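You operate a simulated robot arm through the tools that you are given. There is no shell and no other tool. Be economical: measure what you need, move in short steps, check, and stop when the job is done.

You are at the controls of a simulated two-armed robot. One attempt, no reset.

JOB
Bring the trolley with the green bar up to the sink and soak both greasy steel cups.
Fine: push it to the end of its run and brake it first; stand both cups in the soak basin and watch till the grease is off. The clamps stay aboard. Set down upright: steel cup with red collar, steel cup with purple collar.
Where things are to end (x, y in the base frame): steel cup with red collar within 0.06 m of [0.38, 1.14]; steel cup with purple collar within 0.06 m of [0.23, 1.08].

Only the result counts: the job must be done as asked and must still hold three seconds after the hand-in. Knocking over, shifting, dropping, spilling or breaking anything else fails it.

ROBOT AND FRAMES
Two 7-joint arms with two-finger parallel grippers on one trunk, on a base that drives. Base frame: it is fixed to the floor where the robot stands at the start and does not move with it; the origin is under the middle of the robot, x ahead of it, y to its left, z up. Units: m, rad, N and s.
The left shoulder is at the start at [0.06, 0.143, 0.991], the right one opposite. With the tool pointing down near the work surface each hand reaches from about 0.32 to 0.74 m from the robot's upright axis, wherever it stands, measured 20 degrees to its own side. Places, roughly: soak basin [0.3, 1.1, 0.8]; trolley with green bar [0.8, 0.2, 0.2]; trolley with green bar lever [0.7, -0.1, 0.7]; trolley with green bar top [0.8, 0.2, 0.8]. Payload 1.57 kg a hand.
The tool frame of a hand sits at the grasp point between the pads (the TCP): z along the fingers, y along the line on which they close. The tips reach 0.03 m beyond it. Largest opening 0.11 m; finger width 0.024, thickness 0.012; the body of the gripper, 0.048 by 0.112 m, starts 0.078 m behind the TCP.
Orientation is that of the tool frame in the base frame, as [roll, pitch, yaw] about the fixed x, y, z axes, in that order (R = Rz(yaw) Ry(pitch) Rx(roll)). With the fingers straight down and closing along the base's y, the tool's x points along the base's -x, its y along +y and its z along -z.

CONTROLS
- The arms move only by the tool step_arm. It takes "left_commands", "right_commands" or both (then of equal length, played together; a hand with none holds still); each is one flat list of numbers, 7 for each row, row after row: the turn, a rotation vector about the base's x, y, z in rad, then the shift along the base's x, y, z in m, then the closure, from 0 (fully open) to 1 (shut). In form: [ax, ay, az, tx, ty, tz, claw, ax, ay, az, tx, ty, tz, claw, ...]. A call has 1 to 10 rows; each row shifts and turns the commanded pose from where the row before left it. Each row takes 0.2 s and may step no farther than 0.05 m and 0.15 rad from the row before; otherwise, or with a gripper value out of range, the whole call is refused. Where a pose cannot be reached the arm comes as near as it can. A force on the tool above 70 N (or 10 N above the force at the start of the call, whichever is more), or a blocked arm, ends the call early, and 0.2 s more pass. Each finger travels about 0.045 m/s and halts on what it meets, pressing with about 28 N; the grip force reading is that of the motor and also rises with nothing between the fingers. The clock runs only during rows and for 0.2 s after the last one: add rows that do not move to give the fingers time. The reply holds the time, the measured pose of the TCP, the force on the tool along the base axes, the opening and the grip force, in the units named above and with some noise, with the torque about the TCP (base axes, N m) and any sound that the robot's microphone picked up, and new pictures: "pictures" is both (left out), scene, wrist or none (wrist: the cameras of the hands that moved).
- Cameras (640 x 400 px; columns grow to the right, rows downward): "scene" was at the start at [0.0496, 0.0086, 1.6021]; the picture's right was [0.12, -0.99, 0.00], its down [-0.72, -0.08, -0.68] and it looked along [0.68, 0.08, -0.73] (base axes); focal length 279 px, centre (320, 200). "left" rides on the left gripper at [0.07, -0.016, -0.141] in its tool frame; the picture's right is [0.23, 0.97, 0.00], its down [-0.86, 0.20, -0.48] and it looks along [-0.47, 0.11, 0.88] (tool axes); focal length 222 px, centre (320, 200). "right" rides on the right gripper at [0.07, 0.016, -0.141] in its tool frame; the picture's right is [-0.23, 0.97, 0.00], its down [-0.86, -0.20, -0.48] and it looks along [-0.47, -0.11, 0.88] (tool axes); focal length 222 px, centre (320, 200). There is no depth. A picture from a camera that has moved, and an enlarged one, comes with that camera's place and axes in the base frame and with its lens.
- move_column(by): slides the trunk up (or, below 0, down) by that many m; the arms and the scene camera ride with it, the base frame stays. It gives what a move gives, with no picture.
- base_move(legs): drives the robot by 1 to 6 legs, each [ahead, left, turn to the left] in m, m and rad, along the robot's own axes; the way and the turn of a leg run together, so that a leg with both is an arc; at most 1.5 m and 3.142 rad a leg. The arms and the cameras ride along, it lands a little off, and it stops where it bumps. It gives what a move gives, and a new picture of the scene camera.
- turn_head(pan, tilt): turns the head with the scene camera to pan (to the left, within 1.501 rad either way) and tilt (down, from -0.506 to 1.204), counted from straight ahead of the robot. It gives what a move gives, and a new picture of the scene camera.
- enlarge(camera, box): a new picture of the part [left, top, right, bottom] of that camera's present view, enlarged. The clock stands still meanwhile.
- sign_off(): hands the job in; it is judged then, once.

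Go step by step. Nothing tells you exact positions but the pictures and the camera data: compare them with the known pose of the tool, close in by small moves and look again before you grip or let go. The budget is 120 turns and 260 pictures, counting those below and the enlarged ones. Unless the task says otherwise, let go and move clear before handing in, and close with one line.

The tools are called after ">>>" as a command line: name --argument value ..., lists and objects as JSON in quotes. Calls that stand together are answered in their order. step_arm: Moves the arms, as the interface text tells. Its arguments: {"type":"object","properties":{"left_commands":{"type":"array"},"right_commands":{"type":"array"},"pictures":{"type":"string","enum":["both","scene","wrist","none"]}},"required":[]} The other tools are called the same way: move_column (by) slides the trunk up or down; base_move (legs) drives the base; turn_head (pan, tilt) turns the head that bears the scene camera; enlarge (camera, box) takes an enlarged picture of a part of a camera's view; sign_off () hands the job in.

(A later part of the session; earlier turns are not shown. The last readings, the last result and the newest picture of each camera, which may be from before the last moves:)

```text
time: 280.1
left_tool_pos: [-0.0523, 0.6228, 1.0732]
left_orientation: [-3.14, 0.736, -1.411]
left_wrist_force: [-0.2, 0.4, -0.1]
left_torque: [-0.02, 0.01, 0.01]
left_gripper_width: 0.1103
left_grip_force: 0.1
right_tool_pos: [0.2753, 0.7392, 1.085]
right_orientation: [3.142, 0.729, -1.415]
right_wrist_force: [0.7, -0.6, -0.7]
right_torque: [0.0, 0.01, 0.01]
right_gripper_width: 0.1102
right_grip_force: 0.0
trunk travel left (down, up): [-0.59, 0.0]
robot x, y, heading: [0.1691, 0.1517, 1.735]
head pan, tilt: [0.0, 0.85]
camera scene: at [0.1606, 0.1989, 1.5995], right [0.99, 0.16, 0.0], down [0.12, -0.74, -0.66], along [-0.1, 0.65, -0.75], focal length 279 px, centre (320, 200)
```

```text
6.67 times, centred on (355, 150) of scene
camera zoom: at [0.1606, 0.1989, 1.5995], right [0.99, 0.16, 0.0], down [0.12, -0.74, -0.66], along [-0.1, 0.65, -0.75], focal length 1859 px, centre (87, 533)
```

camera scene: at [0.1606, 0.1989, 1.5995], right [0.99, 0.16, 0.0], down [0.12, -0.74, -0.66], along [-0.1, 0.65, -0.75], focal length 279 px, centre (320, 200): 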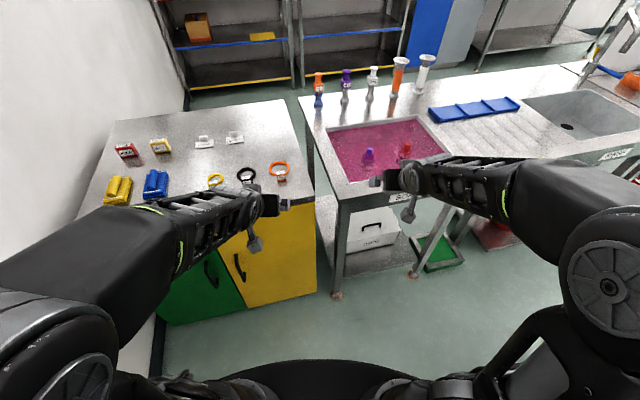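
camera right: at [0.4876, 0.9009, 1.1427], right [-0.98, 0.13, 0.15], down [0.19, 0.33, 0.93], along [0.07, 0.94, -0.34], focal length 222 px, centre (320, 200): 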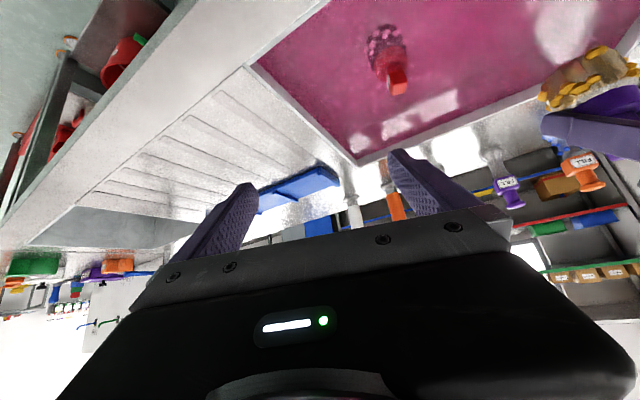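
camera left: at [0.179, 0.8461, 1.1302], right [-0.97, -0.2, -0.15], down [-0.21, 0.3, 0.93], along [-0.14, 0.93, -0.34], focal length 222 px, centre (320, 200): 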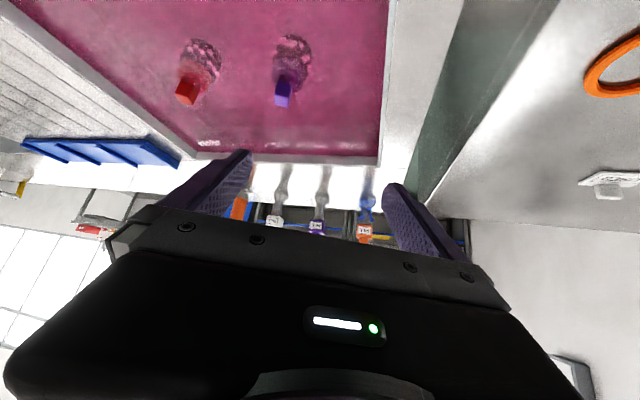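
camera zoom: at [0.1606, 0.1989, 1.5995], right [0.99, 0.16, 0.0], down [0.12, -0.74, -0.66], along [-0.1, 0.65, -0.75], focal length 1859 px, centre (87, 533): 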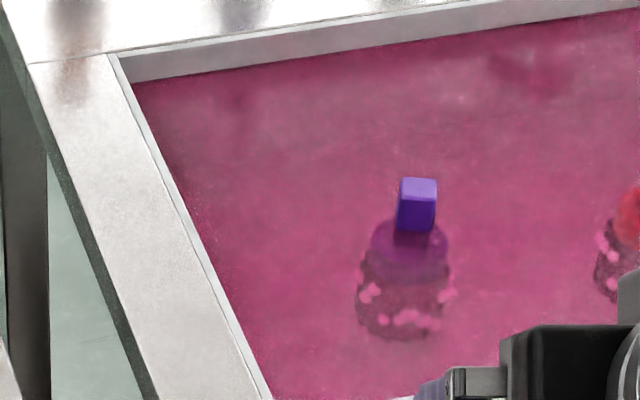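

Still not clean at about 190 s. I keep waiting.

>>> base_move --legs '[[0, 0, -2.9], [0, 0, 2.75], [0, 0, -2.8], [0, 0, 2.8], [0, 0, -2.8], [0, 0, 2.77]]'

>>> enlarge --camera "scene" --box '[310, 110, 410, 180]'

```text
time: 320.0
left_tool_pos: [0.0534, 0.6585, 1.0732]
left_orientation: [3.141, 0.736, -1.631]
left_wrist_force: [-0.3, 0.8, -0.5]
left_torque: [0.01, 0.01, 0.01]
left_gripper_width: 0.11
left_grip_force: 0.1
right_tool_pos: [0.3993, 0.7024, 1.0841]
right_orientation: [3.141, 0.731, -1.632]
right_wrist_force: [0.4, -0.3, -0.1]
right_torque: [0.01, 0.0, -0.02]
right_gripper_width: 0.11
right_grip_force: 0.1
trunk travel left (down, up): [-0.59, 0.0]
robot x, y, heading: [0.1651, 0.1538, 1.516]
head pan, tilt: [0.0, 0.85]
camera scene: at [0.171, 0.1994, 1.5995], right [1.0, -0.06, 0.0], down [-0.04, -0.75, -0.66], along [0.04, 0.66, -0.75], focal length 279 px, centre (320, 200)
```

scene: 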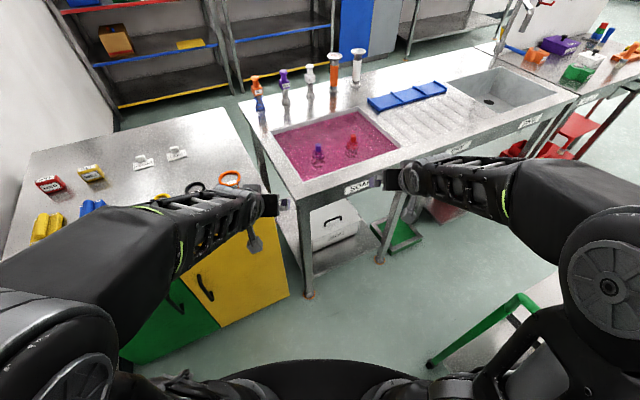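

```text
5.71 times, centred on (360, 145) of scene
camera zoom: at [0.171, 0.1994, 1.5995], right [1.0, -0.06, 0.0], down [-0.04, -0.75, -0.66], along [0.04, 0.66, -0.75], focal length 1593 px, centre (91, 514)
```

zoom: 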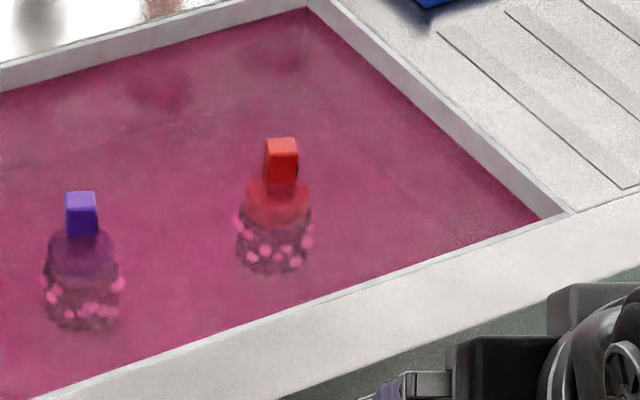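

No visible change yet; I give it considerably more time and then take a closer look.

>>> base_move --legs '[[0, 0, -2.7], [0, 0, 2.8], [0, 0, -2.8], [0, 0, 2.8], [0, 0, -2.8], [0, 0, 2.8]]'

>>> enlarge --camera "scene" --box '[310, 110, 410, 180]'

>>> base_move --legs '[[0, 0, -2.8], [0, 0, 2.8], [0, 0, -2.8], [0, 0, 2.8], [0, 0, -2.8], [0, 0, 2.8]]'

>>> enlarge --camera "scene" --box '[310, 110, 410, 180]'

```text
time: 359.7
left_tool_pos: [0.0068, 0.6471, 1.0729]
left_orientation: [3.141, 0.736, -1.539]
left_wrist_force: [1.3, -0.6, -0.3]
left_torque: [0.02, -0.03, -0.01]
left_gripper_width: 0.1101
left_grip_force: 0.1
right_tool_pos: [0.3488, 0.7197, 1.0852]
right_orientation: [3.141, 0.73, -1.541]
right_wrist_force: [0.6, -0.1, 0.2]
right_torque: [0.01, 0.0, 0.01]
right_gripper_width: 0.11
right_grip_force: 0.1
trunk travel left (down, up): [-0.59, 0.0]
robot x, y, heading: [0.1687, 0.1528, 1.606]
head pan, tilt: [0.0, 0.85]
camera scene: at [0.1666, 0.1994, 1.5995], right [1.0, 0.03, 0.0], down [0.02, -0.75, -0.66], along [-0.02, 0.66, -0.75], focal length 279 px, centre (320, 200)
```

scene: 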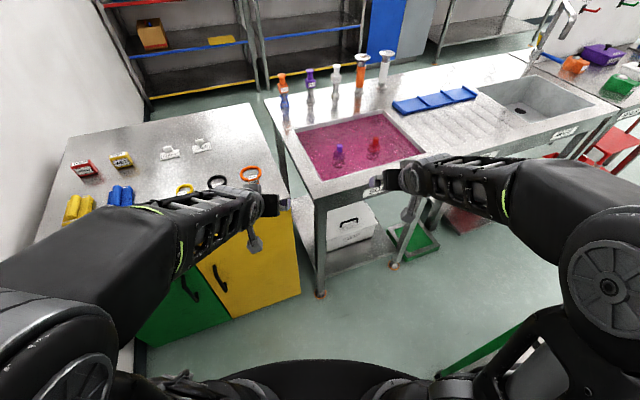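

```text
5.71 times, centred on (360, 145) of scene
camera zoom: at [0.1666, 0.1994, 1.5995], right [1.0, 0.03, 0.0], down [0.02, -0.75, -0.66], along [-0.02, 0.66, -0.75], focal length 1593 px, centre (91, 514)
```

zoom: 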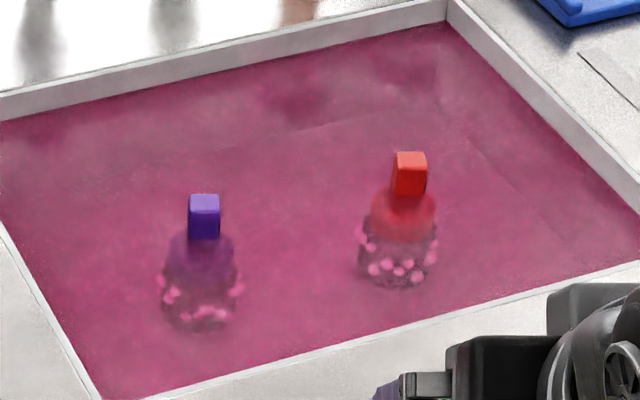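

```text
time: 400.0
left_tool_pos: [0.0416, 0.6565, 1.0729]
left_orientation: [-3.141, 0.736, -1.608]
left_wrist_force: [-0.2, 0.1, 0.1]
left_torque: [0.0, 0.02, 0.02]
left_gripper_width: 0.11
left_grip_force: 0.1
right_tool_pos: [0.3892, 0.7071, 1.0847]
right_orientation: [3.14, 0.729, -1.613]
right_wrist_force: [-0.5, -0.4, -0.5]
right_torque: [0.01, -0.02, 0.01]
right_gripper_width: 0.1103
right_grip_force: 0.1
trunk travel left (down, up): [-0.59, 0.0]
robot x, y, heading: [0.1672, 0.1487, 1.536]
head pan, tilt: [0.0, 0.85]
camera scene: at [0.17, 0.1994, 1.5995], right [1.0, -0.04, 0.0], down [-0.03, -0.75, -0.66], along [0.02, 0.66, -0.75], focal length 279 px, centre (320, 200)
```

scene: 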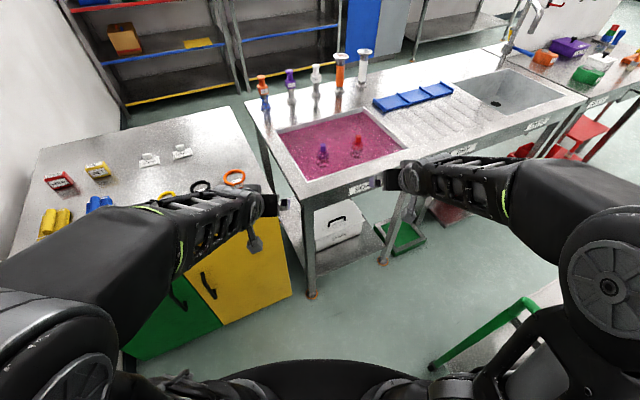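

```text
5.71 times, centred on (360, 145) of scene
camera zoom: at [0.17, 0.1994, 1.5995], right [1.0, -0.04, 0.0], down [-0.03, -0.75, -0.66], along [0.02, 0.66, -0.75], focal length 1593 px, centre (91, 514)
```

zoom: 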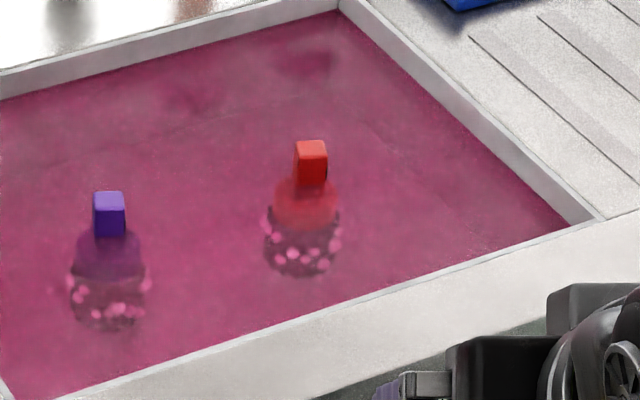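

Nothing has changed after 5 minutes, so I doubt a precondition, most likely the brake. I use the waiting time to go back and test it by pulling on the bar.

>>> base_move --legs '[[0, 0, -1.136], [0.05, 0, 0]]'

>>> step_arm --right_commands '[-0.0486, 0.115, 0, 0, 0, 0, 0.5, -0.0486, 0.115, 0, 0, 0, 0, 1, -0.0486, 0.115, 0, 0, 0, 0, 1, -0.0486, 0.115, 0, 0, 0, 0, 1, -0.0486, 0.115, 0, 0, 0, 0, 1, -0.0486, 0.115, 0, 0, 0, 0, 1]' --pictures "both"

```text
time: 403.7
left_tool_pos: [0.6169, 0.5033, 1.0718]
left_orientation: [-3.141, 0.735, -2.733]
left_wrist_force: [1.2, 0.8, -0.5]
left_torque: [0.0, 0.02, 0.0]
left_gripper_width: 0.1098
left_grip_force: 0.0
right_tool_pos: [0.8117, 0.2128, 1.0838]
right_orientation: [3.14, 0.727, -2.733]
right_wrist_force: [0.1, 0.1, -1.0]
right_torque: [0.0, 0.04, 0.0]
right_gripper_width: 0.11
right_grip_force: 0.0
trunk travel left (down, up): [-0.59, 0.0]
robot x, y, heading: [0.2167, 0.1711, 0.414]
head pan, tilt: [0.0, 0.85]
camera scene: at [0.2604, 0.1912, 1.5994], right [0.4, -0.92, 0.0], down [-0.69, -0.3, -0.66], along [0.6, 0.26, -0.75], focal length 279 px, centre (320, 200)
```

scene: 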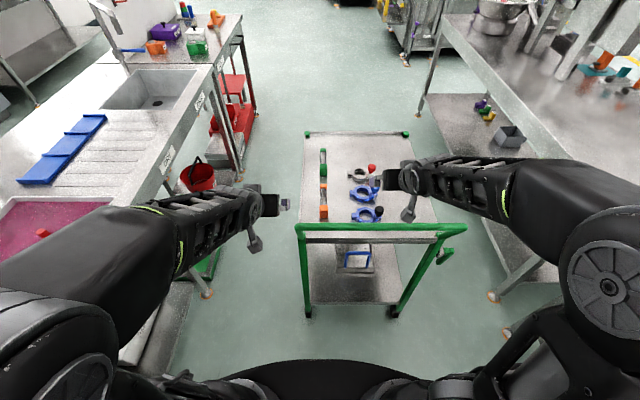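

```text
time: 405.1
left_tool_pos: [0.6162, 0.5036, 1.0734]
left_orientation: [3.141, 0.735, -2.732]
left_wrist_force: [0.3, 0.5, -0.7]
left_torque: [0.01, -0.03, 0.02]
left_gripper_width: 0.1102
left_grip_force: 0.1
right_tool_pos: [0.809, 0.2137, 1.084]
right_orientation: [3.134, -0.021, -2.736]
right_wrist_force: [0.9, 0.5, -0.1]
right_torque: [-0.03, -0.01, 0.02]
right_gripper_width: 0.0001
right_grip_force: 7.2
trunk travel left (down, up): [-0.59, 0.0]
robot x, y, heading: [0.2119, 0.1732, 0.412]
head pan, tilt: [0.0, 0.85]
camera scene: at [0.2588, 0.1905, 1.5994], right [0.4, -0.92, 0.0], down [-0.69, -0.3, -0.66], along [0.6, 0.26, -0.75], focal length 279 px, centre (320, 200)
camera right: at [0.7429, 0.2008, 1.2263], right [-0.18, 0.98, 0.0], down [0.88, 0.15, 0.46], along [0.45, 0.08, -0.89], focal length 222 px, centre (320, 200)
```

scene: 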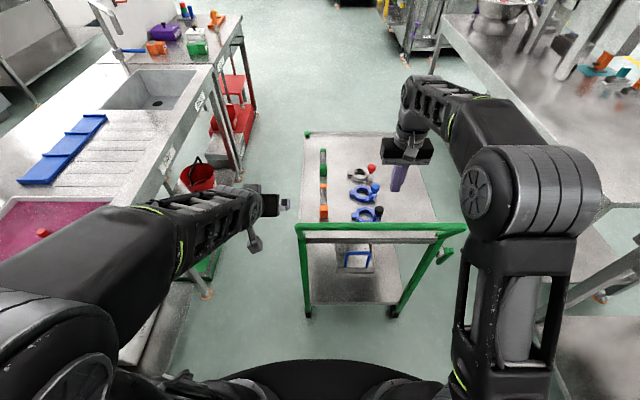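
right: 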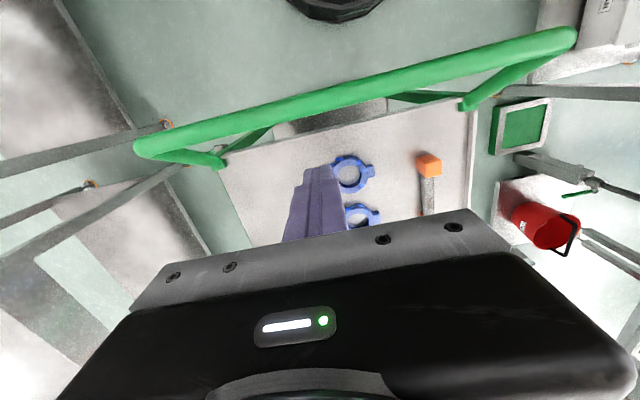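

The hand is now upright with closed fingers, just ahead of the bar. I lower it between bar and clamps, above the table, and pull gently back.

>>> step_arm --right_commands '[0, 0, 0, 0.0184, 0.0078, 0, 1, 0, 0, 0, 0, 0, -0.05, 1, 0, 0, 0, 0, 0, -0.05, 1, 0, 0, 0, 0, 0, -0.045, 1, 0, 0, 0, 0, 0, 0, 1]' --pictures "wrist"

>>> step_arm --right_commands '[0, 0, 0, -0.0092, -0.0039, 0, 1, 0, 0, 0, -0.0092, -0.0039, 0, 1, 0, 0, 0, -0.0092, -0.0039, 0, 1, 0, 0, 0, -0.0046, -0.002, 0, 1]' --pictures "wrist"

```text
time: 406.3
left_tool_pos: [0.6147, 0.5018, 1.0734]
left_orientation: [-3.14, 0.736, -2.733]
left_wrist_force: [0.1, 0.1, 0.4]
left_torque: [0.03, 0.01, 0.0]
left_gripper_width: 0.1099
left_grip_force: 0.1
right_tool_pos: [0.8287, 0.2191, 0.9395]
right_orientation: [3.135, -0.019, -2.736]
right_wrist_force: [-1.2, -0.3, 0.0]
right_torque: [0.03, -0.01, 0.0]
right_gripper_width: 0.0001
right_grip_force: 21.0
trunk travel left (down, up): [-0.59, 0.0]
robot x, y, heading: [0.2145, 0.1737, 0.409]
head pan, tilt: [0.0, 0.85]
camera right: at [0.762, 0.2079, 1.0821], right [-0.18, 0.98, 0.0], down [0.87, 0.15, 0.46], along [0.45, 0.08, -0.89], focal length 222 px, centre (320, 200)
```

right: 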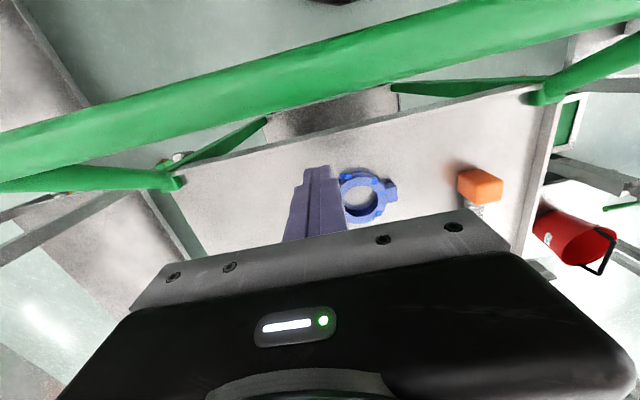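

```text
time: 407.3
left_tool_pos: [0.6147, 0.5029, 1.073]
left_orientation: [3.141, 0.738, -2.732]
left_wrist_force: [0.3, 0.2, 0.3]
left_torque: [0.0, 0.02, 0.04]
left_gripper_width: 0.1101
left_grip_force: 0.1
right_tool_pos: [0.7968, 0.2071, 0.9398]
right_orientation: [3.135, -0.02, -2.736]
right_wrist_force: [-0.2, 0.6, -0.5]
right_torque: [-0.04, 0.03, -0.02]
right_gripper_width: 0.0
right_grip_force: 21.3
trunk travel left (down, up): [-0.59, 0.0]
robot x, y, heading: [0.2093, 0.1712, 0.41]
head pan, tilt: [0.0, 0.85]
camera right: at [0.7292, 0.1946, 1.0823], right [-0.18, 0.98, 0.0], down [0.87, 0.15, 0.46], along [0.45, 0.08, -0.89], focal length 222 px, centre (320, 200)
```

right: 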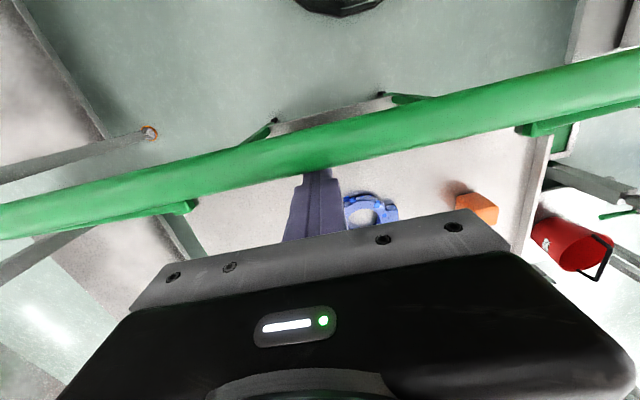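

No contact yet; I pull back further in small steps.

>>> step_arm --right_commands '[0, 0, 0, -0.0046, -0.002, 0, 1, 0, 0, 0, -0.0046, -0.002, 0, 1, 0, 0, 0, -0.0046, -0.002, 0, 1]' --pictures "none"

>>> step_arm --right_commands '[0, 0, 0, -0.0046, -0.002, 0, 1, 0, 0, 0, -0.0046, -0.002, 0, 1]' --pictures "none"

>>> step_arm --right_commands '[0, 0, 0, -0.0046, -0.002, 0, 1, 0, 0, 0, -0.0046, -0.002, 0, 1]' --pictures "wrist"

```text
time: 408.1
left_tool_pos: [0.6162, 0.5036, 1.0724]
left_orientation: [3.14, 0.736, -2.731]
left_wrist_force: [0.3, 0.1, -1.3]
left_torque: [0.01, -0.01, -0.02]
left_gripper_width: 0.1103
left_grip_force: 0.0
right_tool_pos: [0.785, 0.2037, 0.9397]
right_orientation: [3.133, -0.014, -2.735]
right_wrist_force: [15.1, 6.4, -1.0]
right_torque: [-0.12, 0.29, 0.06]
right_gripper_width: 0.0003
right_grip_force: 20.7
trunk travel left (down, up): [-0.59, 0.0]
robot x, y, heading: [0.212, 0.1725, 0.414]
head pan, tilt: [0.0, 0.85]
```

```text
time: 408.7
left_tool_pos: [0.6192, 0.5053, 1.0705]
left_orientation: [-3.14, 0.731, -2.731]
left_wrist_force: [0.8, -0.2, 0.7]
left_torque: [0.05, -0.02, -0.01]
left_gripper_width: 0.1099
left_grip_force: 0.1
right_tool_pos: [0.7843, 0.203, 0.9391]
right_orientation: [3.13, 0.002, -2.737]
right_wrist_force: [52.6, 22.5, -5.3]
right_torque: [-0.42, 0.99, 0.11]
right_gripper_width: 0.0
right_grip_force: 21.3
trunk travel left (down, up): [-0.59, 0.0]
robot x, y, heading: [0.2125, 0.1717, 0.408]
head pan, tilt: [0.0, 0.85]
```

```text
time: 409.1
left_tool_pos: [0.616, 0.504, 1.0718]
left_orientation: [3.141, 0.735, -2.731]
left_wrist_force: [0.1, -0.5, 0.1]
left_torque: [0.04, -0.02, 0.01]
left_gripper_width: 0.1101
left_grip_force: 0.1
right_tool_pos: [0.7848, 0.2037, 0.9447]
right_orientation: [3.13, 0.03, -2.735]
right_wrist_force: [27.6, 12.2, -7.2]
right_torque: [-0.1, 0.34, 0.09]
right_gripper_width: 0.0002
right_grip_force: 21.4
trunk travel left (down, up): [-0.59, 0.0]
robot x, y, heading: [0.2147, 0.1732, 0.412]
head pan, tilt: [0.0, 0.85]
stopped in row 2 (right hand): the force on the tool passed its limit at 73 N (the readings are from after the stop); the commanded pose is now the measured one
camera right: at [0.7121, 0.1875, 1.0835], right [-0.18, 0.98, 0.02], down [0.85, 0.14, 0.5], along [0.49, 0.1, -0.87], focal length 222 px, centre (320, 200)
```

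right: 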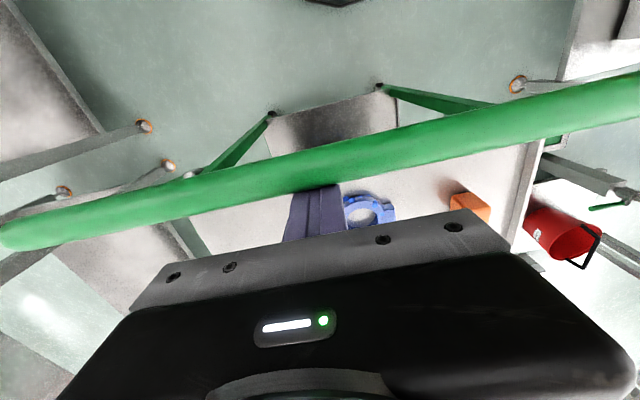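

The brake holds (73 N), but the bar stands about 2.4 cm behind where it was at the end stop: my backward push on the lever must have rolled it back before the brake bit. I have to unlock it, push it fully home and brake again while holding it. First I raise the hand, straighten the left, and move behind the trolley.

>>> step_arm --right_commands '[0, 0, 0, 0.0092, 0.0039, 0.02, 1, 0, 0, 0, 0, 0, 0.05, 1, 0, 0, 0, 0, 0, 0.05, 1, 0, 0, 0, 0, 0, 0.04, 1, 0, 0, 0, 0, 0, 0, 1, 0, 0, 0, 0, 0, 0, 1]' --left_commands '[-0.0486, 0.115, 0, 0, 0, 0.01, 0.5, -0.0486, 0.115, 0, 0, 0, 0.01, 1, -0.0486, 0.115, 0, 0, 0, 0.01, 1, -0.0486, 0.115, 0, 0, 0, 0, 1, -0.0486, 0.115, 0, 0, 0, 0, 1, -0.0486, 0.115, 0, 0, 0, 0, 1]' --pictures "none"

>>> base_move --legs '[[0, -0.29, -0.01], [0.09, 0, 0]]'

>>> enlarge --camera "scene" --box '[320, 210, 420, 300]'

```text
time: 410.5
left_tool_pos: [0.6157, 0.5037, 1.103]
left_orientation: [3.133, -0.017, -2.735]
left_wrist_force: [0.7, -0.3, -0.3]
left_torque: [0.04, -0.02, 0.01]
left_gripper_width: 0.0
left_grip_force: 6.6
right_tool_pos: [0.7881, 0.2038, 1.1042]
right_orientation: [3.131, 0.012, -2.737]
right_wrist_force: [1.7, 0.2, -0.7]
right_torque: [0.02, 0.02, 0.04]
right_gripper_width: 0.0
right_grip_force: 21.3
trunk travel left (down, up): [-0.59, 0.0]
robot x, y, heading: [0.2175, 0.1709, 0.412]
head pan, tilt: [0.0, 0.85]
```

```text
time: 413.2
left_tool_pos: [0.8189, 0.2667, 1.1025]
left_orientation: [3.134, -0.014, -2.743]
left_wrist_force: [1.4, 0.5, 0.2]
left_torque: [0.02, 0.01, 0.04]
left_gripper_width: 0.0002
left_grip_force: 21.8
right_tool_pos: [0.9889, -0.0338, 1.1044]
right_orientation: [3.132, 0.014, -2.745]
right_wrist_force: [0.7, 0.4, 0.6]
right_torque: [-0.02, 0.04, -0.02]
right_gripper_width: 0.0
right_grip_force: 21.6
trunk travel left (down, up): [-0.59, 0.0]
robot x, y, heading: [0.415, -0.0621, 0.396]
head pan, tilt: [0.0, 0.85]
camera scene: at [0.46, -0.0414, 1.5994], right [0.39, -0.92, 0.0], down [-0.69, -0.29, -0.66], along [0.61, 0.26, -0.75], focal length 279 px, centre (320, 200)
```

scene: 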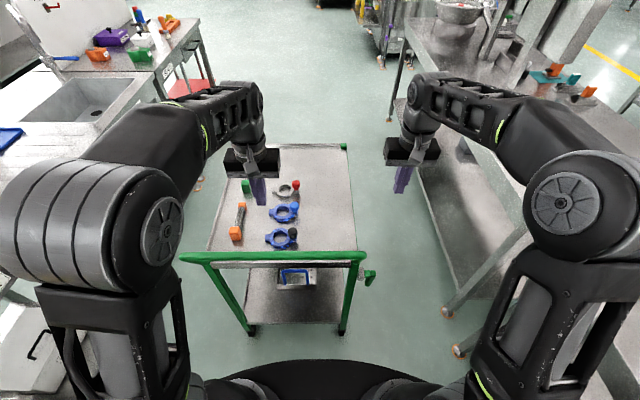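

```text
4.44 times, centred on (370, 255) of scene
camera zoom: at [0.46, -0.0414, 1.5994], right [0.39, -0.92, 0.0], down [-0.69, -0.29, -0.66], along [0.61, 0.26, -0.75], focal length 1239 px, centre (98, -44)
```

zoom: 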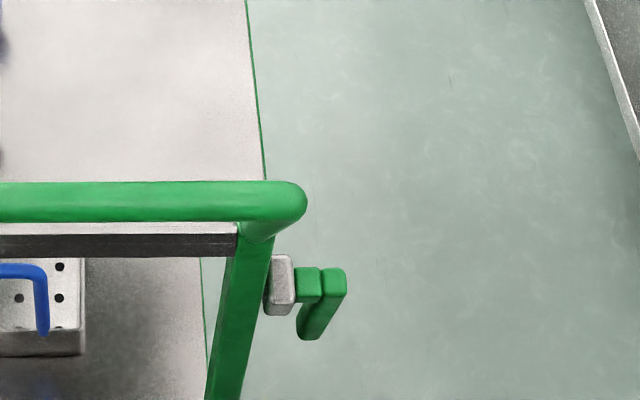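

The handle hangs at about 80–85°. I bring the right hand, tilted outward and closed, down beside and behind the handle to push it forward.

>>> step_arm --right_commands '[0.115, 0.049, 0, -0.013, -0.038, 0, 1, 0.115, 0.049, 0, -0.013, -0.038, 0, 1, 0.115, 0.049, 0, -0.013, -0.038, 0, 1, 0.115, 0.049, 0, -0.013, -0.038, 0, 1, 0, 0, 0, 0, 0, -0.05, 1, 0, 0, 0, 0, 0, -0.05, 1, 0, 0, 0, 0, 0, -0.05, 1, 0, 0, 0, 0, 0, -0.05, 1, 0, 0, 0, 0, 0, -0.05, 1, 0, 0, 0, 0, 0, -0.05, 1]' --pictures "both"

```text
time: 415.4
left_tool_pos: [0.8197, 0.2666, 1.1024]
left_orientation: [3.134, -0.012, -2.745]
left_wrist_force: [0.5, -0.6, 0.6]
left_torque: [0.01, 0.02, -0.01]
left_gripper_width: 0.0005
left_grip_force: 21.1
right_tool_pos: [0.9368, -0.1854, 0.8032]
right_orientation: [2.631, 0.009, -2.752]
right_wrist_force: [-1.1, 0.1, -0.1]
right_torque: [0.01, -0.02, 0.03]
right_gripper_width: 0.0001
right_grip_force: 21.8
trunk travel left (down, up): [-0.59, 0.0]
robot x, y, heading: [0.4186, -0.0621, 0.406]
head pan, tilt: [0.0, 0.85]
camera scene: at [0.4595, -0.043, 1.5995], right [0.39, -0.92, 0.0], down [-0.69, -0.29, -0.66], along [0.61, 0.26, -0.75], focal length 279 px, centre (320, 200)
camera right: at [0.8932, -0.2633, 0.9328], right [-0.12, 0.87, 0.48], down [0.94, -0.05, 0.33], along [0.31, 0.49, -0.81], focal length 222 px, centre (320, 200)
```

scene: 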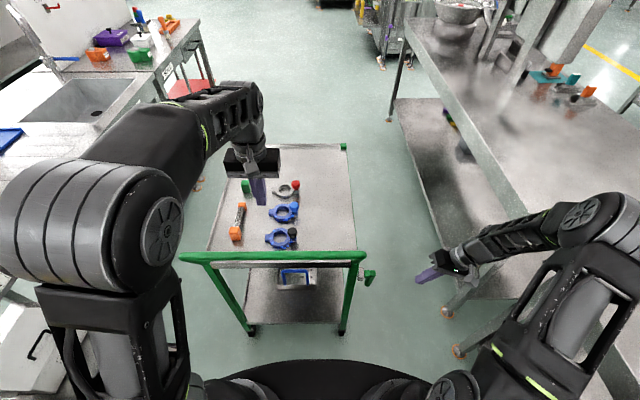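
right: 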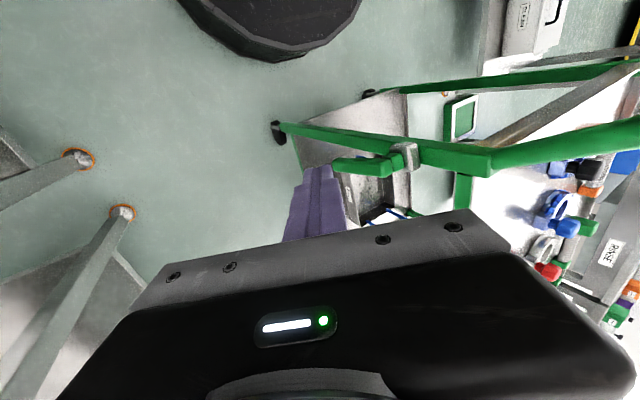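

The handle runs from its hub (along 0.838, z 0.73) to the tip (along 0.864, z 0.60), about 10° short of vertical. I go in behind it.

>>> step_arm --right_commands '[0, 0, 0, -0.0105, 0.0249, -0.0346, 1, 0, 0, 0, -0.0105, 0.0249, -0.0346, 1, 0, 0, 0, -0.0105, 0.0249, -0.0346, 1, 0, 0, 0, -0.0105, 0.0249, -0.0346, 1, 0, 0, 0, -0.0105, 0.0249, -0.0346, 1]' --pictures "wrist"

```text
time: 416.6
left_tool_pos: [0.8187, 0.2663, 1.1024]
left_orientation: [3.135, -0.011, -2.743]
left_wrist_force: [-0.7, -0.1, -0.8]
left_torque: [0.0, 0.0, -0.01]
left_gripper_width: 0.0
left_grip_force: 21.8
right_tool_pos: [0.8851, -0.0641, 0.6326]
right_orientation: [2.631, 0.01, -2.753]
right_wrist_force: [-0.9, -0.9, 0.4]
right_torque: [-0.01, 0.02, 0.01]
right_gripper_width: 0.0
right_grip_force: 21.3
trunk travel left (down, up): [-0.59, 0.0]
robot x, y, heading: [0.4129, -0.0606, 0.402]
head pan, tilt: [0.0, 0.85]
camera right: at [0.8407, -0.1406, 0.7625], right [-0.12, 0.87, 0.48], down [0.94, -0.06, 0.33], along [0.31, 0.49, -0.81], focal length 222 px, centre (320, 200)
```

right: 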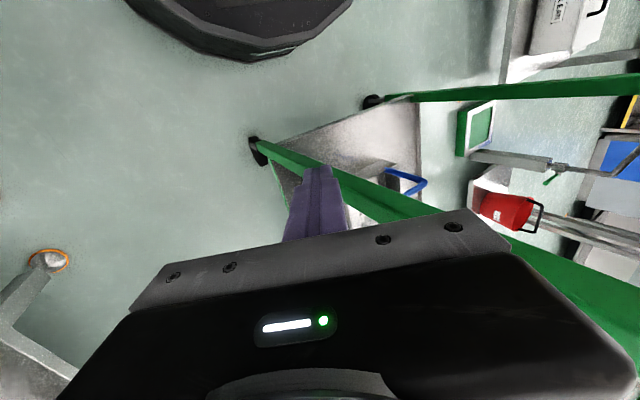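

I push the handle forward along its arc.

>>> step_arm --right_commands '[0, 0, 0, 0.0175, 0.0074, -0.005, 1, 0, 0, 0, 0.0175, 0.0074, -0.005, 1, 0, 0, 0, 0.015, 0.0063, 0.001, 1, 0, 0, 0, 0.015, 0.0063, 0.0015, 1, 0, 0, 0, 0.0145, 0.0061, 0.006, 1, 0, 0, 0, 0.0145, 0.0061, 0.0075, 1]' --pictures "wrist"

>>> enlarge --camera "scene" --box '[320, 210, 440, 310]'

```text
time: 417.3
left_tool_pos: [0.8184, 0.2656, 1.1036]
left_orientation: [3.135, -0.012, -2.747]
left_wrist_force: [0.9, 0.0, -0.4]
left_torque: [-0.04, 0.11, 0.0]
left_gripper_width: 0.0
left_grip_force: 21.9
right_tool_pos: [0.9015, -0.0537, 0.6197]
right_orientation: [2.616, -0.02, -2.727]
right_wrist_force: [-24.1, -13.4, 16.3]
right_torque: [1.53, -2.82, -0.15]
right_gripper_width: 0.0001
right_grip_force: 22.2
trunk travel left (down, up): [-0.59, 0.0]
robot x, y, heading: [0.4141, -0.0601, 0.398]
head pan, tilt: [0.0, 0.85]
stopped in row 3 (right hand): the force on the tool passed its limit at 76 N (the readings are from after the stop); the commanded pose is now the measured one
camera right: at [0.8636, -0.1324, 0.7506], right [-0.12, 0.87, 0.48], down [0.95, -0.03, 0.3], along [0.27, 0.5, -0.82], focal length 222 px, centre (320, 200)
```

right: 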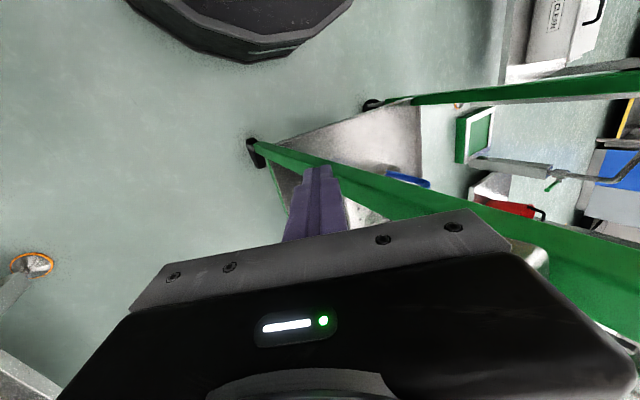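

```text
4.00 times, centred on (380, 260) of scene
camera zoom: at [0.4588, -0.0423, 1.5995], right [0.39, -0.92, 0.0], down [-0.69, -0.29, -0.66], along [0.61, 0.26, -0.75], focal length 1115 px, centre (80, -40)
```

zoom: 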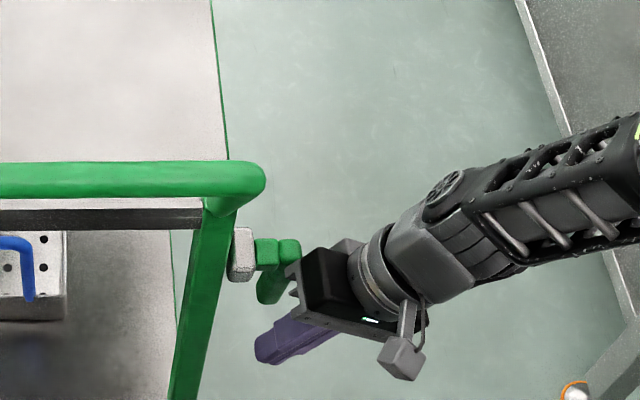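

The gripper body, not the finger, hit the handle near its hub. I back off, tilt the hand further to about 1 rad so that only the fingers reach the handle, and try again.

>>> step_arm --right_commands '[0, 0, 0, -0.0276, -0.0117, 0.0, 1, 0.115, 0.049, 0, 0.004, -0.009, 0, 1, 0.115, 0.049, 0, 0, 0, 0, 1, 0.115, 0.049, 0, 0, 0, 0, 1, 0.115, 0.049, 0, 0, 0, 0, 1]' --pictures "both"

>>> enlarge --camera "scene" --box '[320, 210, 440, 310]'

```text
time: 418.5
left_tool_pos: [0.819, 0.2654, 1.1038]
left_orientation: [3.133, -0.012, -2.746]
left_wrist_force: [0.3, 0.3, -0.5]
left_torque: [0.04, 0.03, -0.02]
left_gripper_width: 0.0
left_grip_force: 21.6
right_tool_pos: [0.8826, -0.0728, 0.6212]
right_orientation: [2.122, -0.007, -2.73]
right_wrist_force: [-0.5, 0.5, 0.8]
right_torque: [0.0, 0.01, 0.04]
right_gripper_width: 0.0001
right_grip_force: 21.0
trunk travel left (down, up): [-0.59, 0.0]
robot x, y, heading: [0.4171, -0.0658, 0.397]
head pan, tilt: [0.0, 0.85]
camera scene: at [0.458, -0.0429, 1.5995], right [0.39, -0.92, 0.0], down [-0.69, -0.29, -0.66], along [0.61, 0.26, -0.75], focal length 279 px, centre (320, 200)
camera right: at [0.865, -0.203, 0.7087], right [0.01, 0.56, 0.83], down [0.99, -0.13, 0.07], along [0.15, 0.82, -0.55], focal length 222 px, centre (320, 200)
```

scene: 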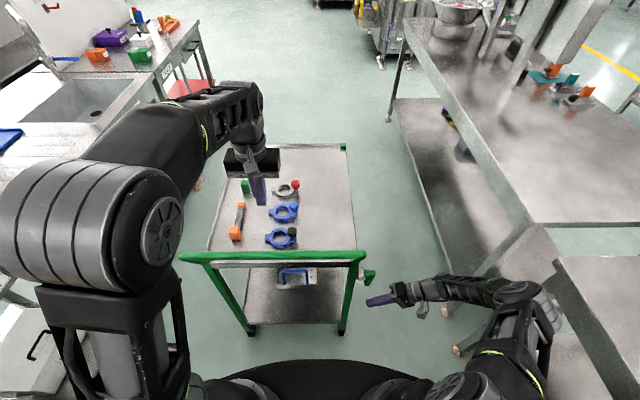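
right: 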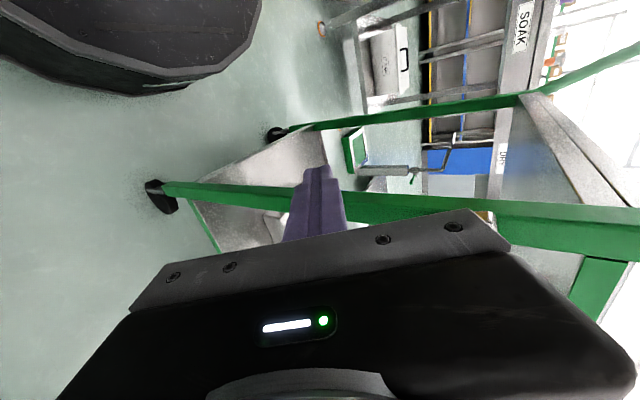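

```text
4.00 times, centred on (380, 260) of scene
camera zoom: at [0.458, -0.0429, 1.5995], right [0.39, -0.92, 0.0], down [-0.69, -0.29, -0.66], along [0.61, 0.26, -0.75], focal length 1115 px, centre (80, -40)
```

zoom: 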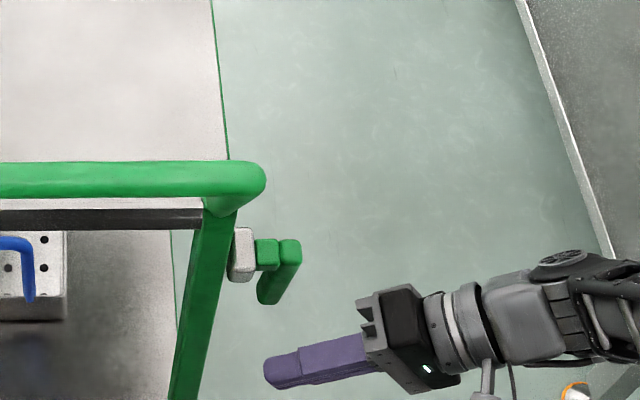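

Good pose: only the closed fingers reach the handle now. I push again along the arc.

>>> step_arm --right_commands '[0, 0, 0, 0.0216, 0.0091, 0, 1, 0, 0, 0, 0.0216, 0.0091, 0, 1, 0, 0, 0, 0.015, 0.0063, 0.001, 1, 0, 0, 0, 0.015, 0.0063, 0.0015, 1, 0, 0, 0, 0.0145, 0.0061, 0.006, 1, 0, 0, 0, 0.0145, 0.0061, 0.0075, 1]' --pictures "none"

>>> enlarge --camera "scene" --box '[320, 210, 440, 310]'

```text
time: 419.9
left_tool_pos: [0.8183, 0.2653, 1.1026]
left_orientation: [3.133, -0.013, -2.748]
left_wrist_force: [0.1, -0.3, 1.4]
left_torque: [-0.01, 0.02, 0.01]
left_gripper_width: 0.0
left_grip_force: 21.1
right_tool_pos: [0.9854, -0.0298, 0.6366]
right_orientation: [2.124, -0.008, -2.73]
right_wrist_force: [0.2, -0.4, -2.4]
right_torque: [-0.02, 0.04, 0.0]
right_gripper_width: 0.0
right_grip_force: 21.5
trunk travel left (down, up): [-0.59, 0.0]
robot x, y, heading: [0.418, -0.0572, 0.399]
head pan, tilt: [0.0, 0.85]
```

```text
4.00 times, centred on (380, 260) of scene
camera zoom: at [0.4582, -0.0425, 1.5994], right [0.39, -0.92, 0.0], down [-0.69, -0.29, -0.66], along [0.61, 0.26, -0.75], focal length 1115 px, centre (80, -40)
```

zoom: 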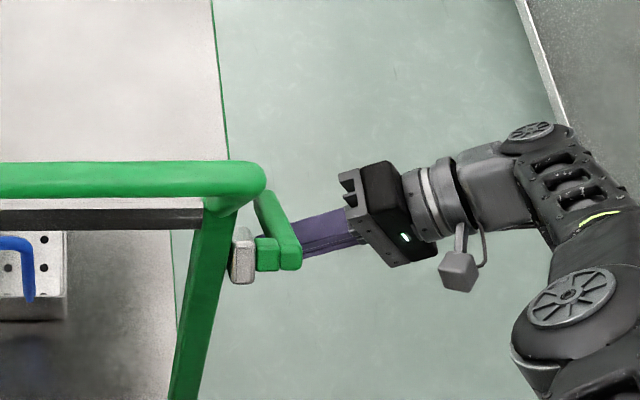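

The lever snapped back up to "off". Now I bring the left hand's closed fingers behind the bar and push the trolley home.

>>> step_arm --left_commands '[0, 0, 0, -0.037, -0.0156, 0, 1, 0, 0, 0, -0.037, -0.0156, 0, 1, 0, 0, 0, -0.037, -0.0156, 0, 1, 0, 0, 0, 0, 0, -0.045, 1, 0, 0, 0, 0, 0, -0.045, 1, 0, 0, 0, 0, 0, -0.04, 1, 0, 0, 0, 0, 0, -0.035, 1]' --pictures "both"

```text
time: 421.5
left_tool_pos: [0.7078, 0.2183, 0.9387]
left_orientation: [3.134, -0.012, -2.747]
left_wrist_force: [0.7, -0.2, 0.3]
left_torque: [-0.02, 0.01, -0.01]
left_gripper_width: 0.0
left_grip_force: 21.8
right_tool_pos: [0.986, -0.0287, 0.6367]
right_orientation: [2.122, -0.009, -2.731]
right_wrist_force: [0.7, -0.3, -0.5]
right_torque: [0.01, 0.0, 0.01]
right_gripper_width: 0.0
right_grip_force: 21.2
trunk travel left (down, up): [-0.59, 0.0]
robot x, y, heading: [0.4125, -0.0601, 0.399]
head pan, tilt: [0.0, 0.85]
camera scene: at [0.4584, -0.0426, 1.5995], right [0.39, -0.92, 0.0], down [-0.69, -0.29, -0.66], along [0.61, 0.26, -0.75], focal length 279 px, centre (320, 200)
camera left: at [0.6522, 0.1761, 1.0786], right [-0.58, 0.81, 0.01], down [0.72, 0.51, 0.47], along [0.38, 0.28, -0.88], focal length 222 px, centre (320, 200)
```

scene: 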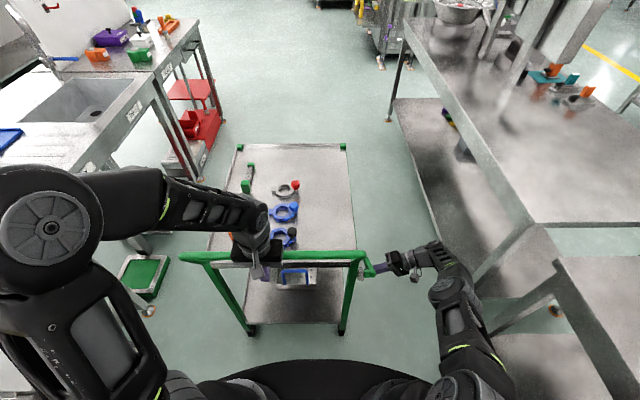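
left: 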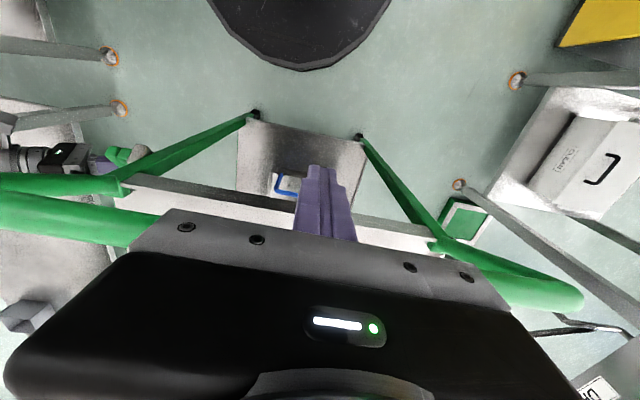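

>>> step_arm --left_commands '[0, 0, 0, 0.0092, 0.0039, 0, 1, 0, 0, 0, 0.0092, 0.0039, 0, 1, 0, 0, 0, 0.0092, 0.0039, 0, 1, 0, 0, 0, 0.0092, 0.0039, 0, 1, 0, 0, 0, 0, 0, 0, 1]' --pictures "none"

>>> step_arm --left_commands '[0, 0, 0, 0.0092, 0.0039, 0, 1, 0, 0, 0, 0.0046, 0.002, 0, 1, 0, 0, 0, 0.0046, 0.002, 0, 1, 0, 0, 0, 0, 0, 0, 1]' --pictures "none"

```text
time: 422.7
left_tool_pos: [0.7448, 0.2326, 0.9387]
left_orientation: [3.134, -0.011, -2.748]
left_wrist_force: [-0.5, 0.3, 0.5]
left_torque: [0.0, 0.02, -0.01]
left_gripper_width: 0.0001
left_grip_force: 21.1
right_tool_pos: [0.9856, -0.0291, 0.6376]
right_orientation: [2.123, -0.009, -2.73]
right_wrist_force: [0.2, -0.4, -0.5]
right_torque: [-0.01, 0.02, -0.02]
right_gripper_width: 0.0001
right_grip_force: 21.5
trunk travel left (down, up): [-0.59, 0.0]
robot x, y, heading: [0.4142, -0.0605, 0.396]
head pan, tilt: [0.0, 0.85]
```

```text
time: 423.7
left_tool_pos: [0.7451, 0.2358, 0.9346]
left_orientation: [3.124, -0.051, -2.749]
left_wrist_force: [-22.8, -13.3, 2.0]
left_torque: [0.42, -0.59, 0.22]
left_gripper_width: 0.0
left_grip_force: 21.3
right_tool_pos: [0.9843, -0.0304, 0.6373]
right_orientation: [2.122, -0.007, -2.728]
right_wrist_force: [0.1, -0.5, -0.4]
right_torque: [0.0, 0.01, 0.0]
right_gripper_width: 0.0
right_grip_force: 21.6
trunk travel left (down, up): [-0.59, 0.0]
robot x, y, heading: [0.4144, -0.0605, 0.401]
head pan, tilt: [0.0, 0.85]
stopped in row 4 (left hand): the force on the tool passed its limit at 71 N (the readings are from after the stop); the commanded pose is now the measured one
```

The trolley is home again: 71 N against the stop with the bar at 0.8025 as before. Holding it there with the left hand, I bring the right hand over the lever.

>>> step_arm --right_commands '[0, 0, 0, 0.0117, -0.0277, 0, 1, 0, 0, 0, 0.0117, -0.0277, 0, 1, 0, 0, 0, 0.0159, 0.0067, 0.041, 1, 0, 0, 0, 0.0159, 0.0067, 0.041, 1, 0, 0, 0, 0.0159, 0.0067, 0.041, 1, 0, 0, 0, 0.0159, 0.0067, 0.04, 1, 0, 0, 0, -0.0136, 0.0322, 0, 1, 0, 0, 0, -0.0136, 0.0322, 0, 1]' --left_commands '[0, 0, 0, 0, 0, 0, 1, 0, 0, 0, 0, 0, 0, 1, 0, 0, 0, 0, 0, 0, 1, 0, 0, 0, 0, 0, 0, 1, 0, 0, 0, 0, 0, 0, 1, 0, 0, 0, 0, 0, 0, 1, 0, 0, 0, 0.0028, 0.0012, 0, 1, 0, 0, 0, 0.0028, 0.0012, 0, 1]' --pictures "wrist"

>>> enlarge --camera "scene" --box '[320, 200, 440, 300]'

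```text
time: 424.7
left_tool_pos: [0.7448, 0.2355, 0.9357]
left_orientation: [3.125, -0.06, -2.749]
left_wrist_force: [-4.6, -4.7, -1.6]
left_torque: [0.09, -0.17, 0.04]
left_gripper_width: 0.0
left_grip_force: 21.7
right_tool_pos: [1.0132, -0.0424, 0.7018]
right_orientation: [2.156, -0.024, -2.723]
right_wrist_force: [1.0, -1.3, -9.5]
right_torque: [-0.16, -0.21, 0.0]
right_gripper_width: 0.0
right_grip_force: 21.1
right hand out of reach, approached as far as the arm can: row 1, 2
trunk travel left (down, up): [-0.59, 0.0]
robot x, y, heading: [0.4105, -0.0583, 0.397]
head pan, tilt: [0.0, 0.85]
stopped in row 5 (right hand): the force on the tool passed its limit at 108 N (the readings are from after the stop); the commanded pose is now the measured one
camera right: at [0.9946, -0.1688, 0.7947], right [0.01, 0.59, 0.81], down [0.99, -0.12, 0.08], along [0.14, 0.8, -0.59], focal length 222 px, centre (320, 200)
camera left: at [0.6962, 0.1949, 1.0789], right [-0.58, 0.81, 0.03], down [0.74, 0.51, 0.43], along [0.33, 0.27, -0.9], focal length 222 px, centre (320, 200)
```

right: 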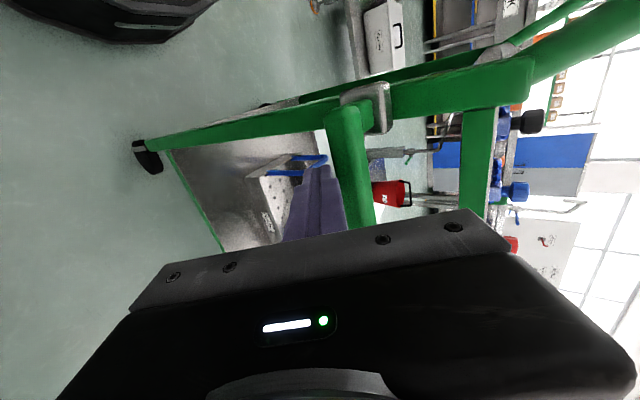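
left: 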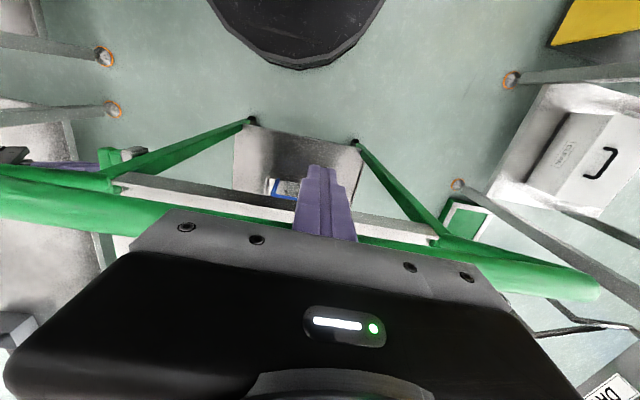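

```text
4.00 times, centred on (380, 250) of scene
camera zoom: at [0.4565, -0.0439, 1.5996], right [0.39, -0.92, 0.0], down [-0.69, -0.29, -0.66], along [0.61, 0.26, -0.75], focal length 1115 px, centre (80, 0)
```

zoom: 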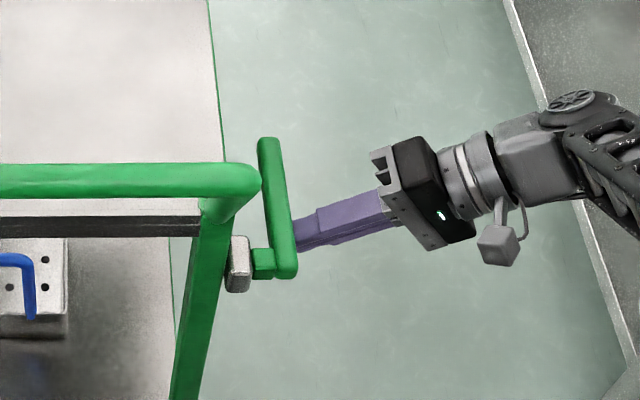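

The hand could not move outward and came up under the handle; no harm. I go forward beyond the handle's tip, up and back over it.

>>> step_arm --right_commands '[0, 0, 0, 0, 0, -0.02, 1, 0, 0, 0, 0.0353, 0.0149, 0, 1, 0, 0, 0, 0.0353, 0.0149, 0, 1, 0, 0, 0, 0.0353, 0.0149, 0, 1, 0, 0, 0, 0, 0, 0.042, 1, 0, 0, 0, 0, 0, 0.042, 1, 0, 0, 0, 0, 0, 0.042, 1]' --pictures "wrist"

>>> enlarge --camera "scene" --box '[320, 200, 440, 300]'

```text
time: 425.7
left_tool_pos: [0.7437, 0.2372, 0.9343]
left_orientation: [3.123, -0.062, -2.747]
left_wrist_force: [-2.7, -3.6, 0.4]
left_torque: [0.06, -0.06, 0.02]
left_gripper_width: 0.0
left_grip_force: 21.6
right_tool_pos: [1.0266, -0.028, 0.698]
right_orientation: [2.194, -0.041, -2.715]
right_wrist_force: [3.0, -3.7, -11.7]
right_torque: [-0.13, -0.19, 0.03]
right_gripper_width: 0.0
right_grip_force: 21.4
right hand out of reach, approached as far as the arm can: row 2, 3, 4
trunk travel left (down, up): [-0.59, 0.0]
robot x, y, heading: [0.4088, -0.0597, 0.399]
head pan, tilt: [0.0, 0.85]
stopped in row 4 (right hand): the force on the tool passed its limit at 86 N (the readings are from after the stop); the commanded pose is now the measured one
camera right: at [1.0104, -0.1504, 0.7954], right [0.0, 0.62, 0.78], down [0.99, -0.1, 0.08], along [0.13, 0.77, -0.62], focal length 222 px, centre (320, 200)
```

right: 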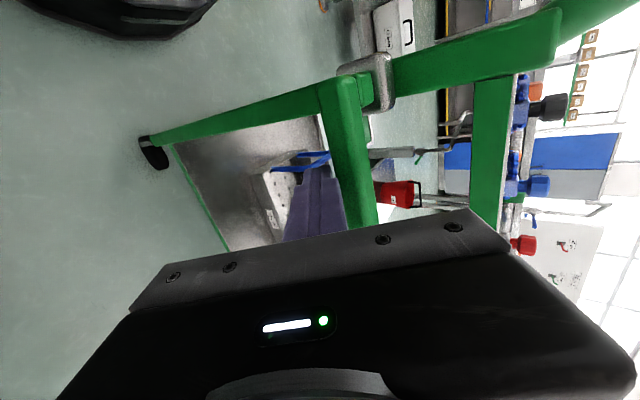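

```text
4.00 times, centred on (380, 250) of scene
camera zoom: at [0.4568, -0.0435, 1.5995], right [0.39, -0.92, 0.0], down [-0.69, -0.29, -0.66], along [0.61, 0.26, -0.75], focal length 1115 px, centre (80, 0)
```

zoom: 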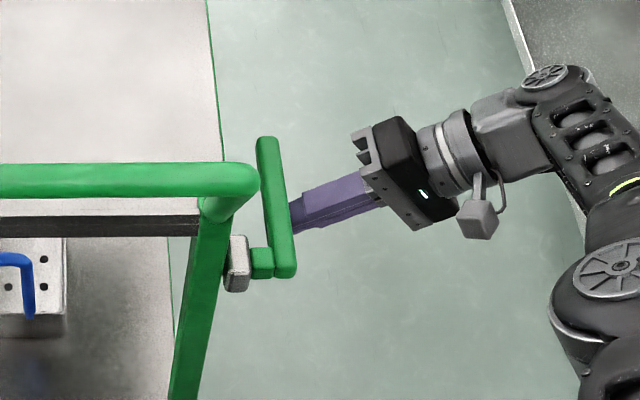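

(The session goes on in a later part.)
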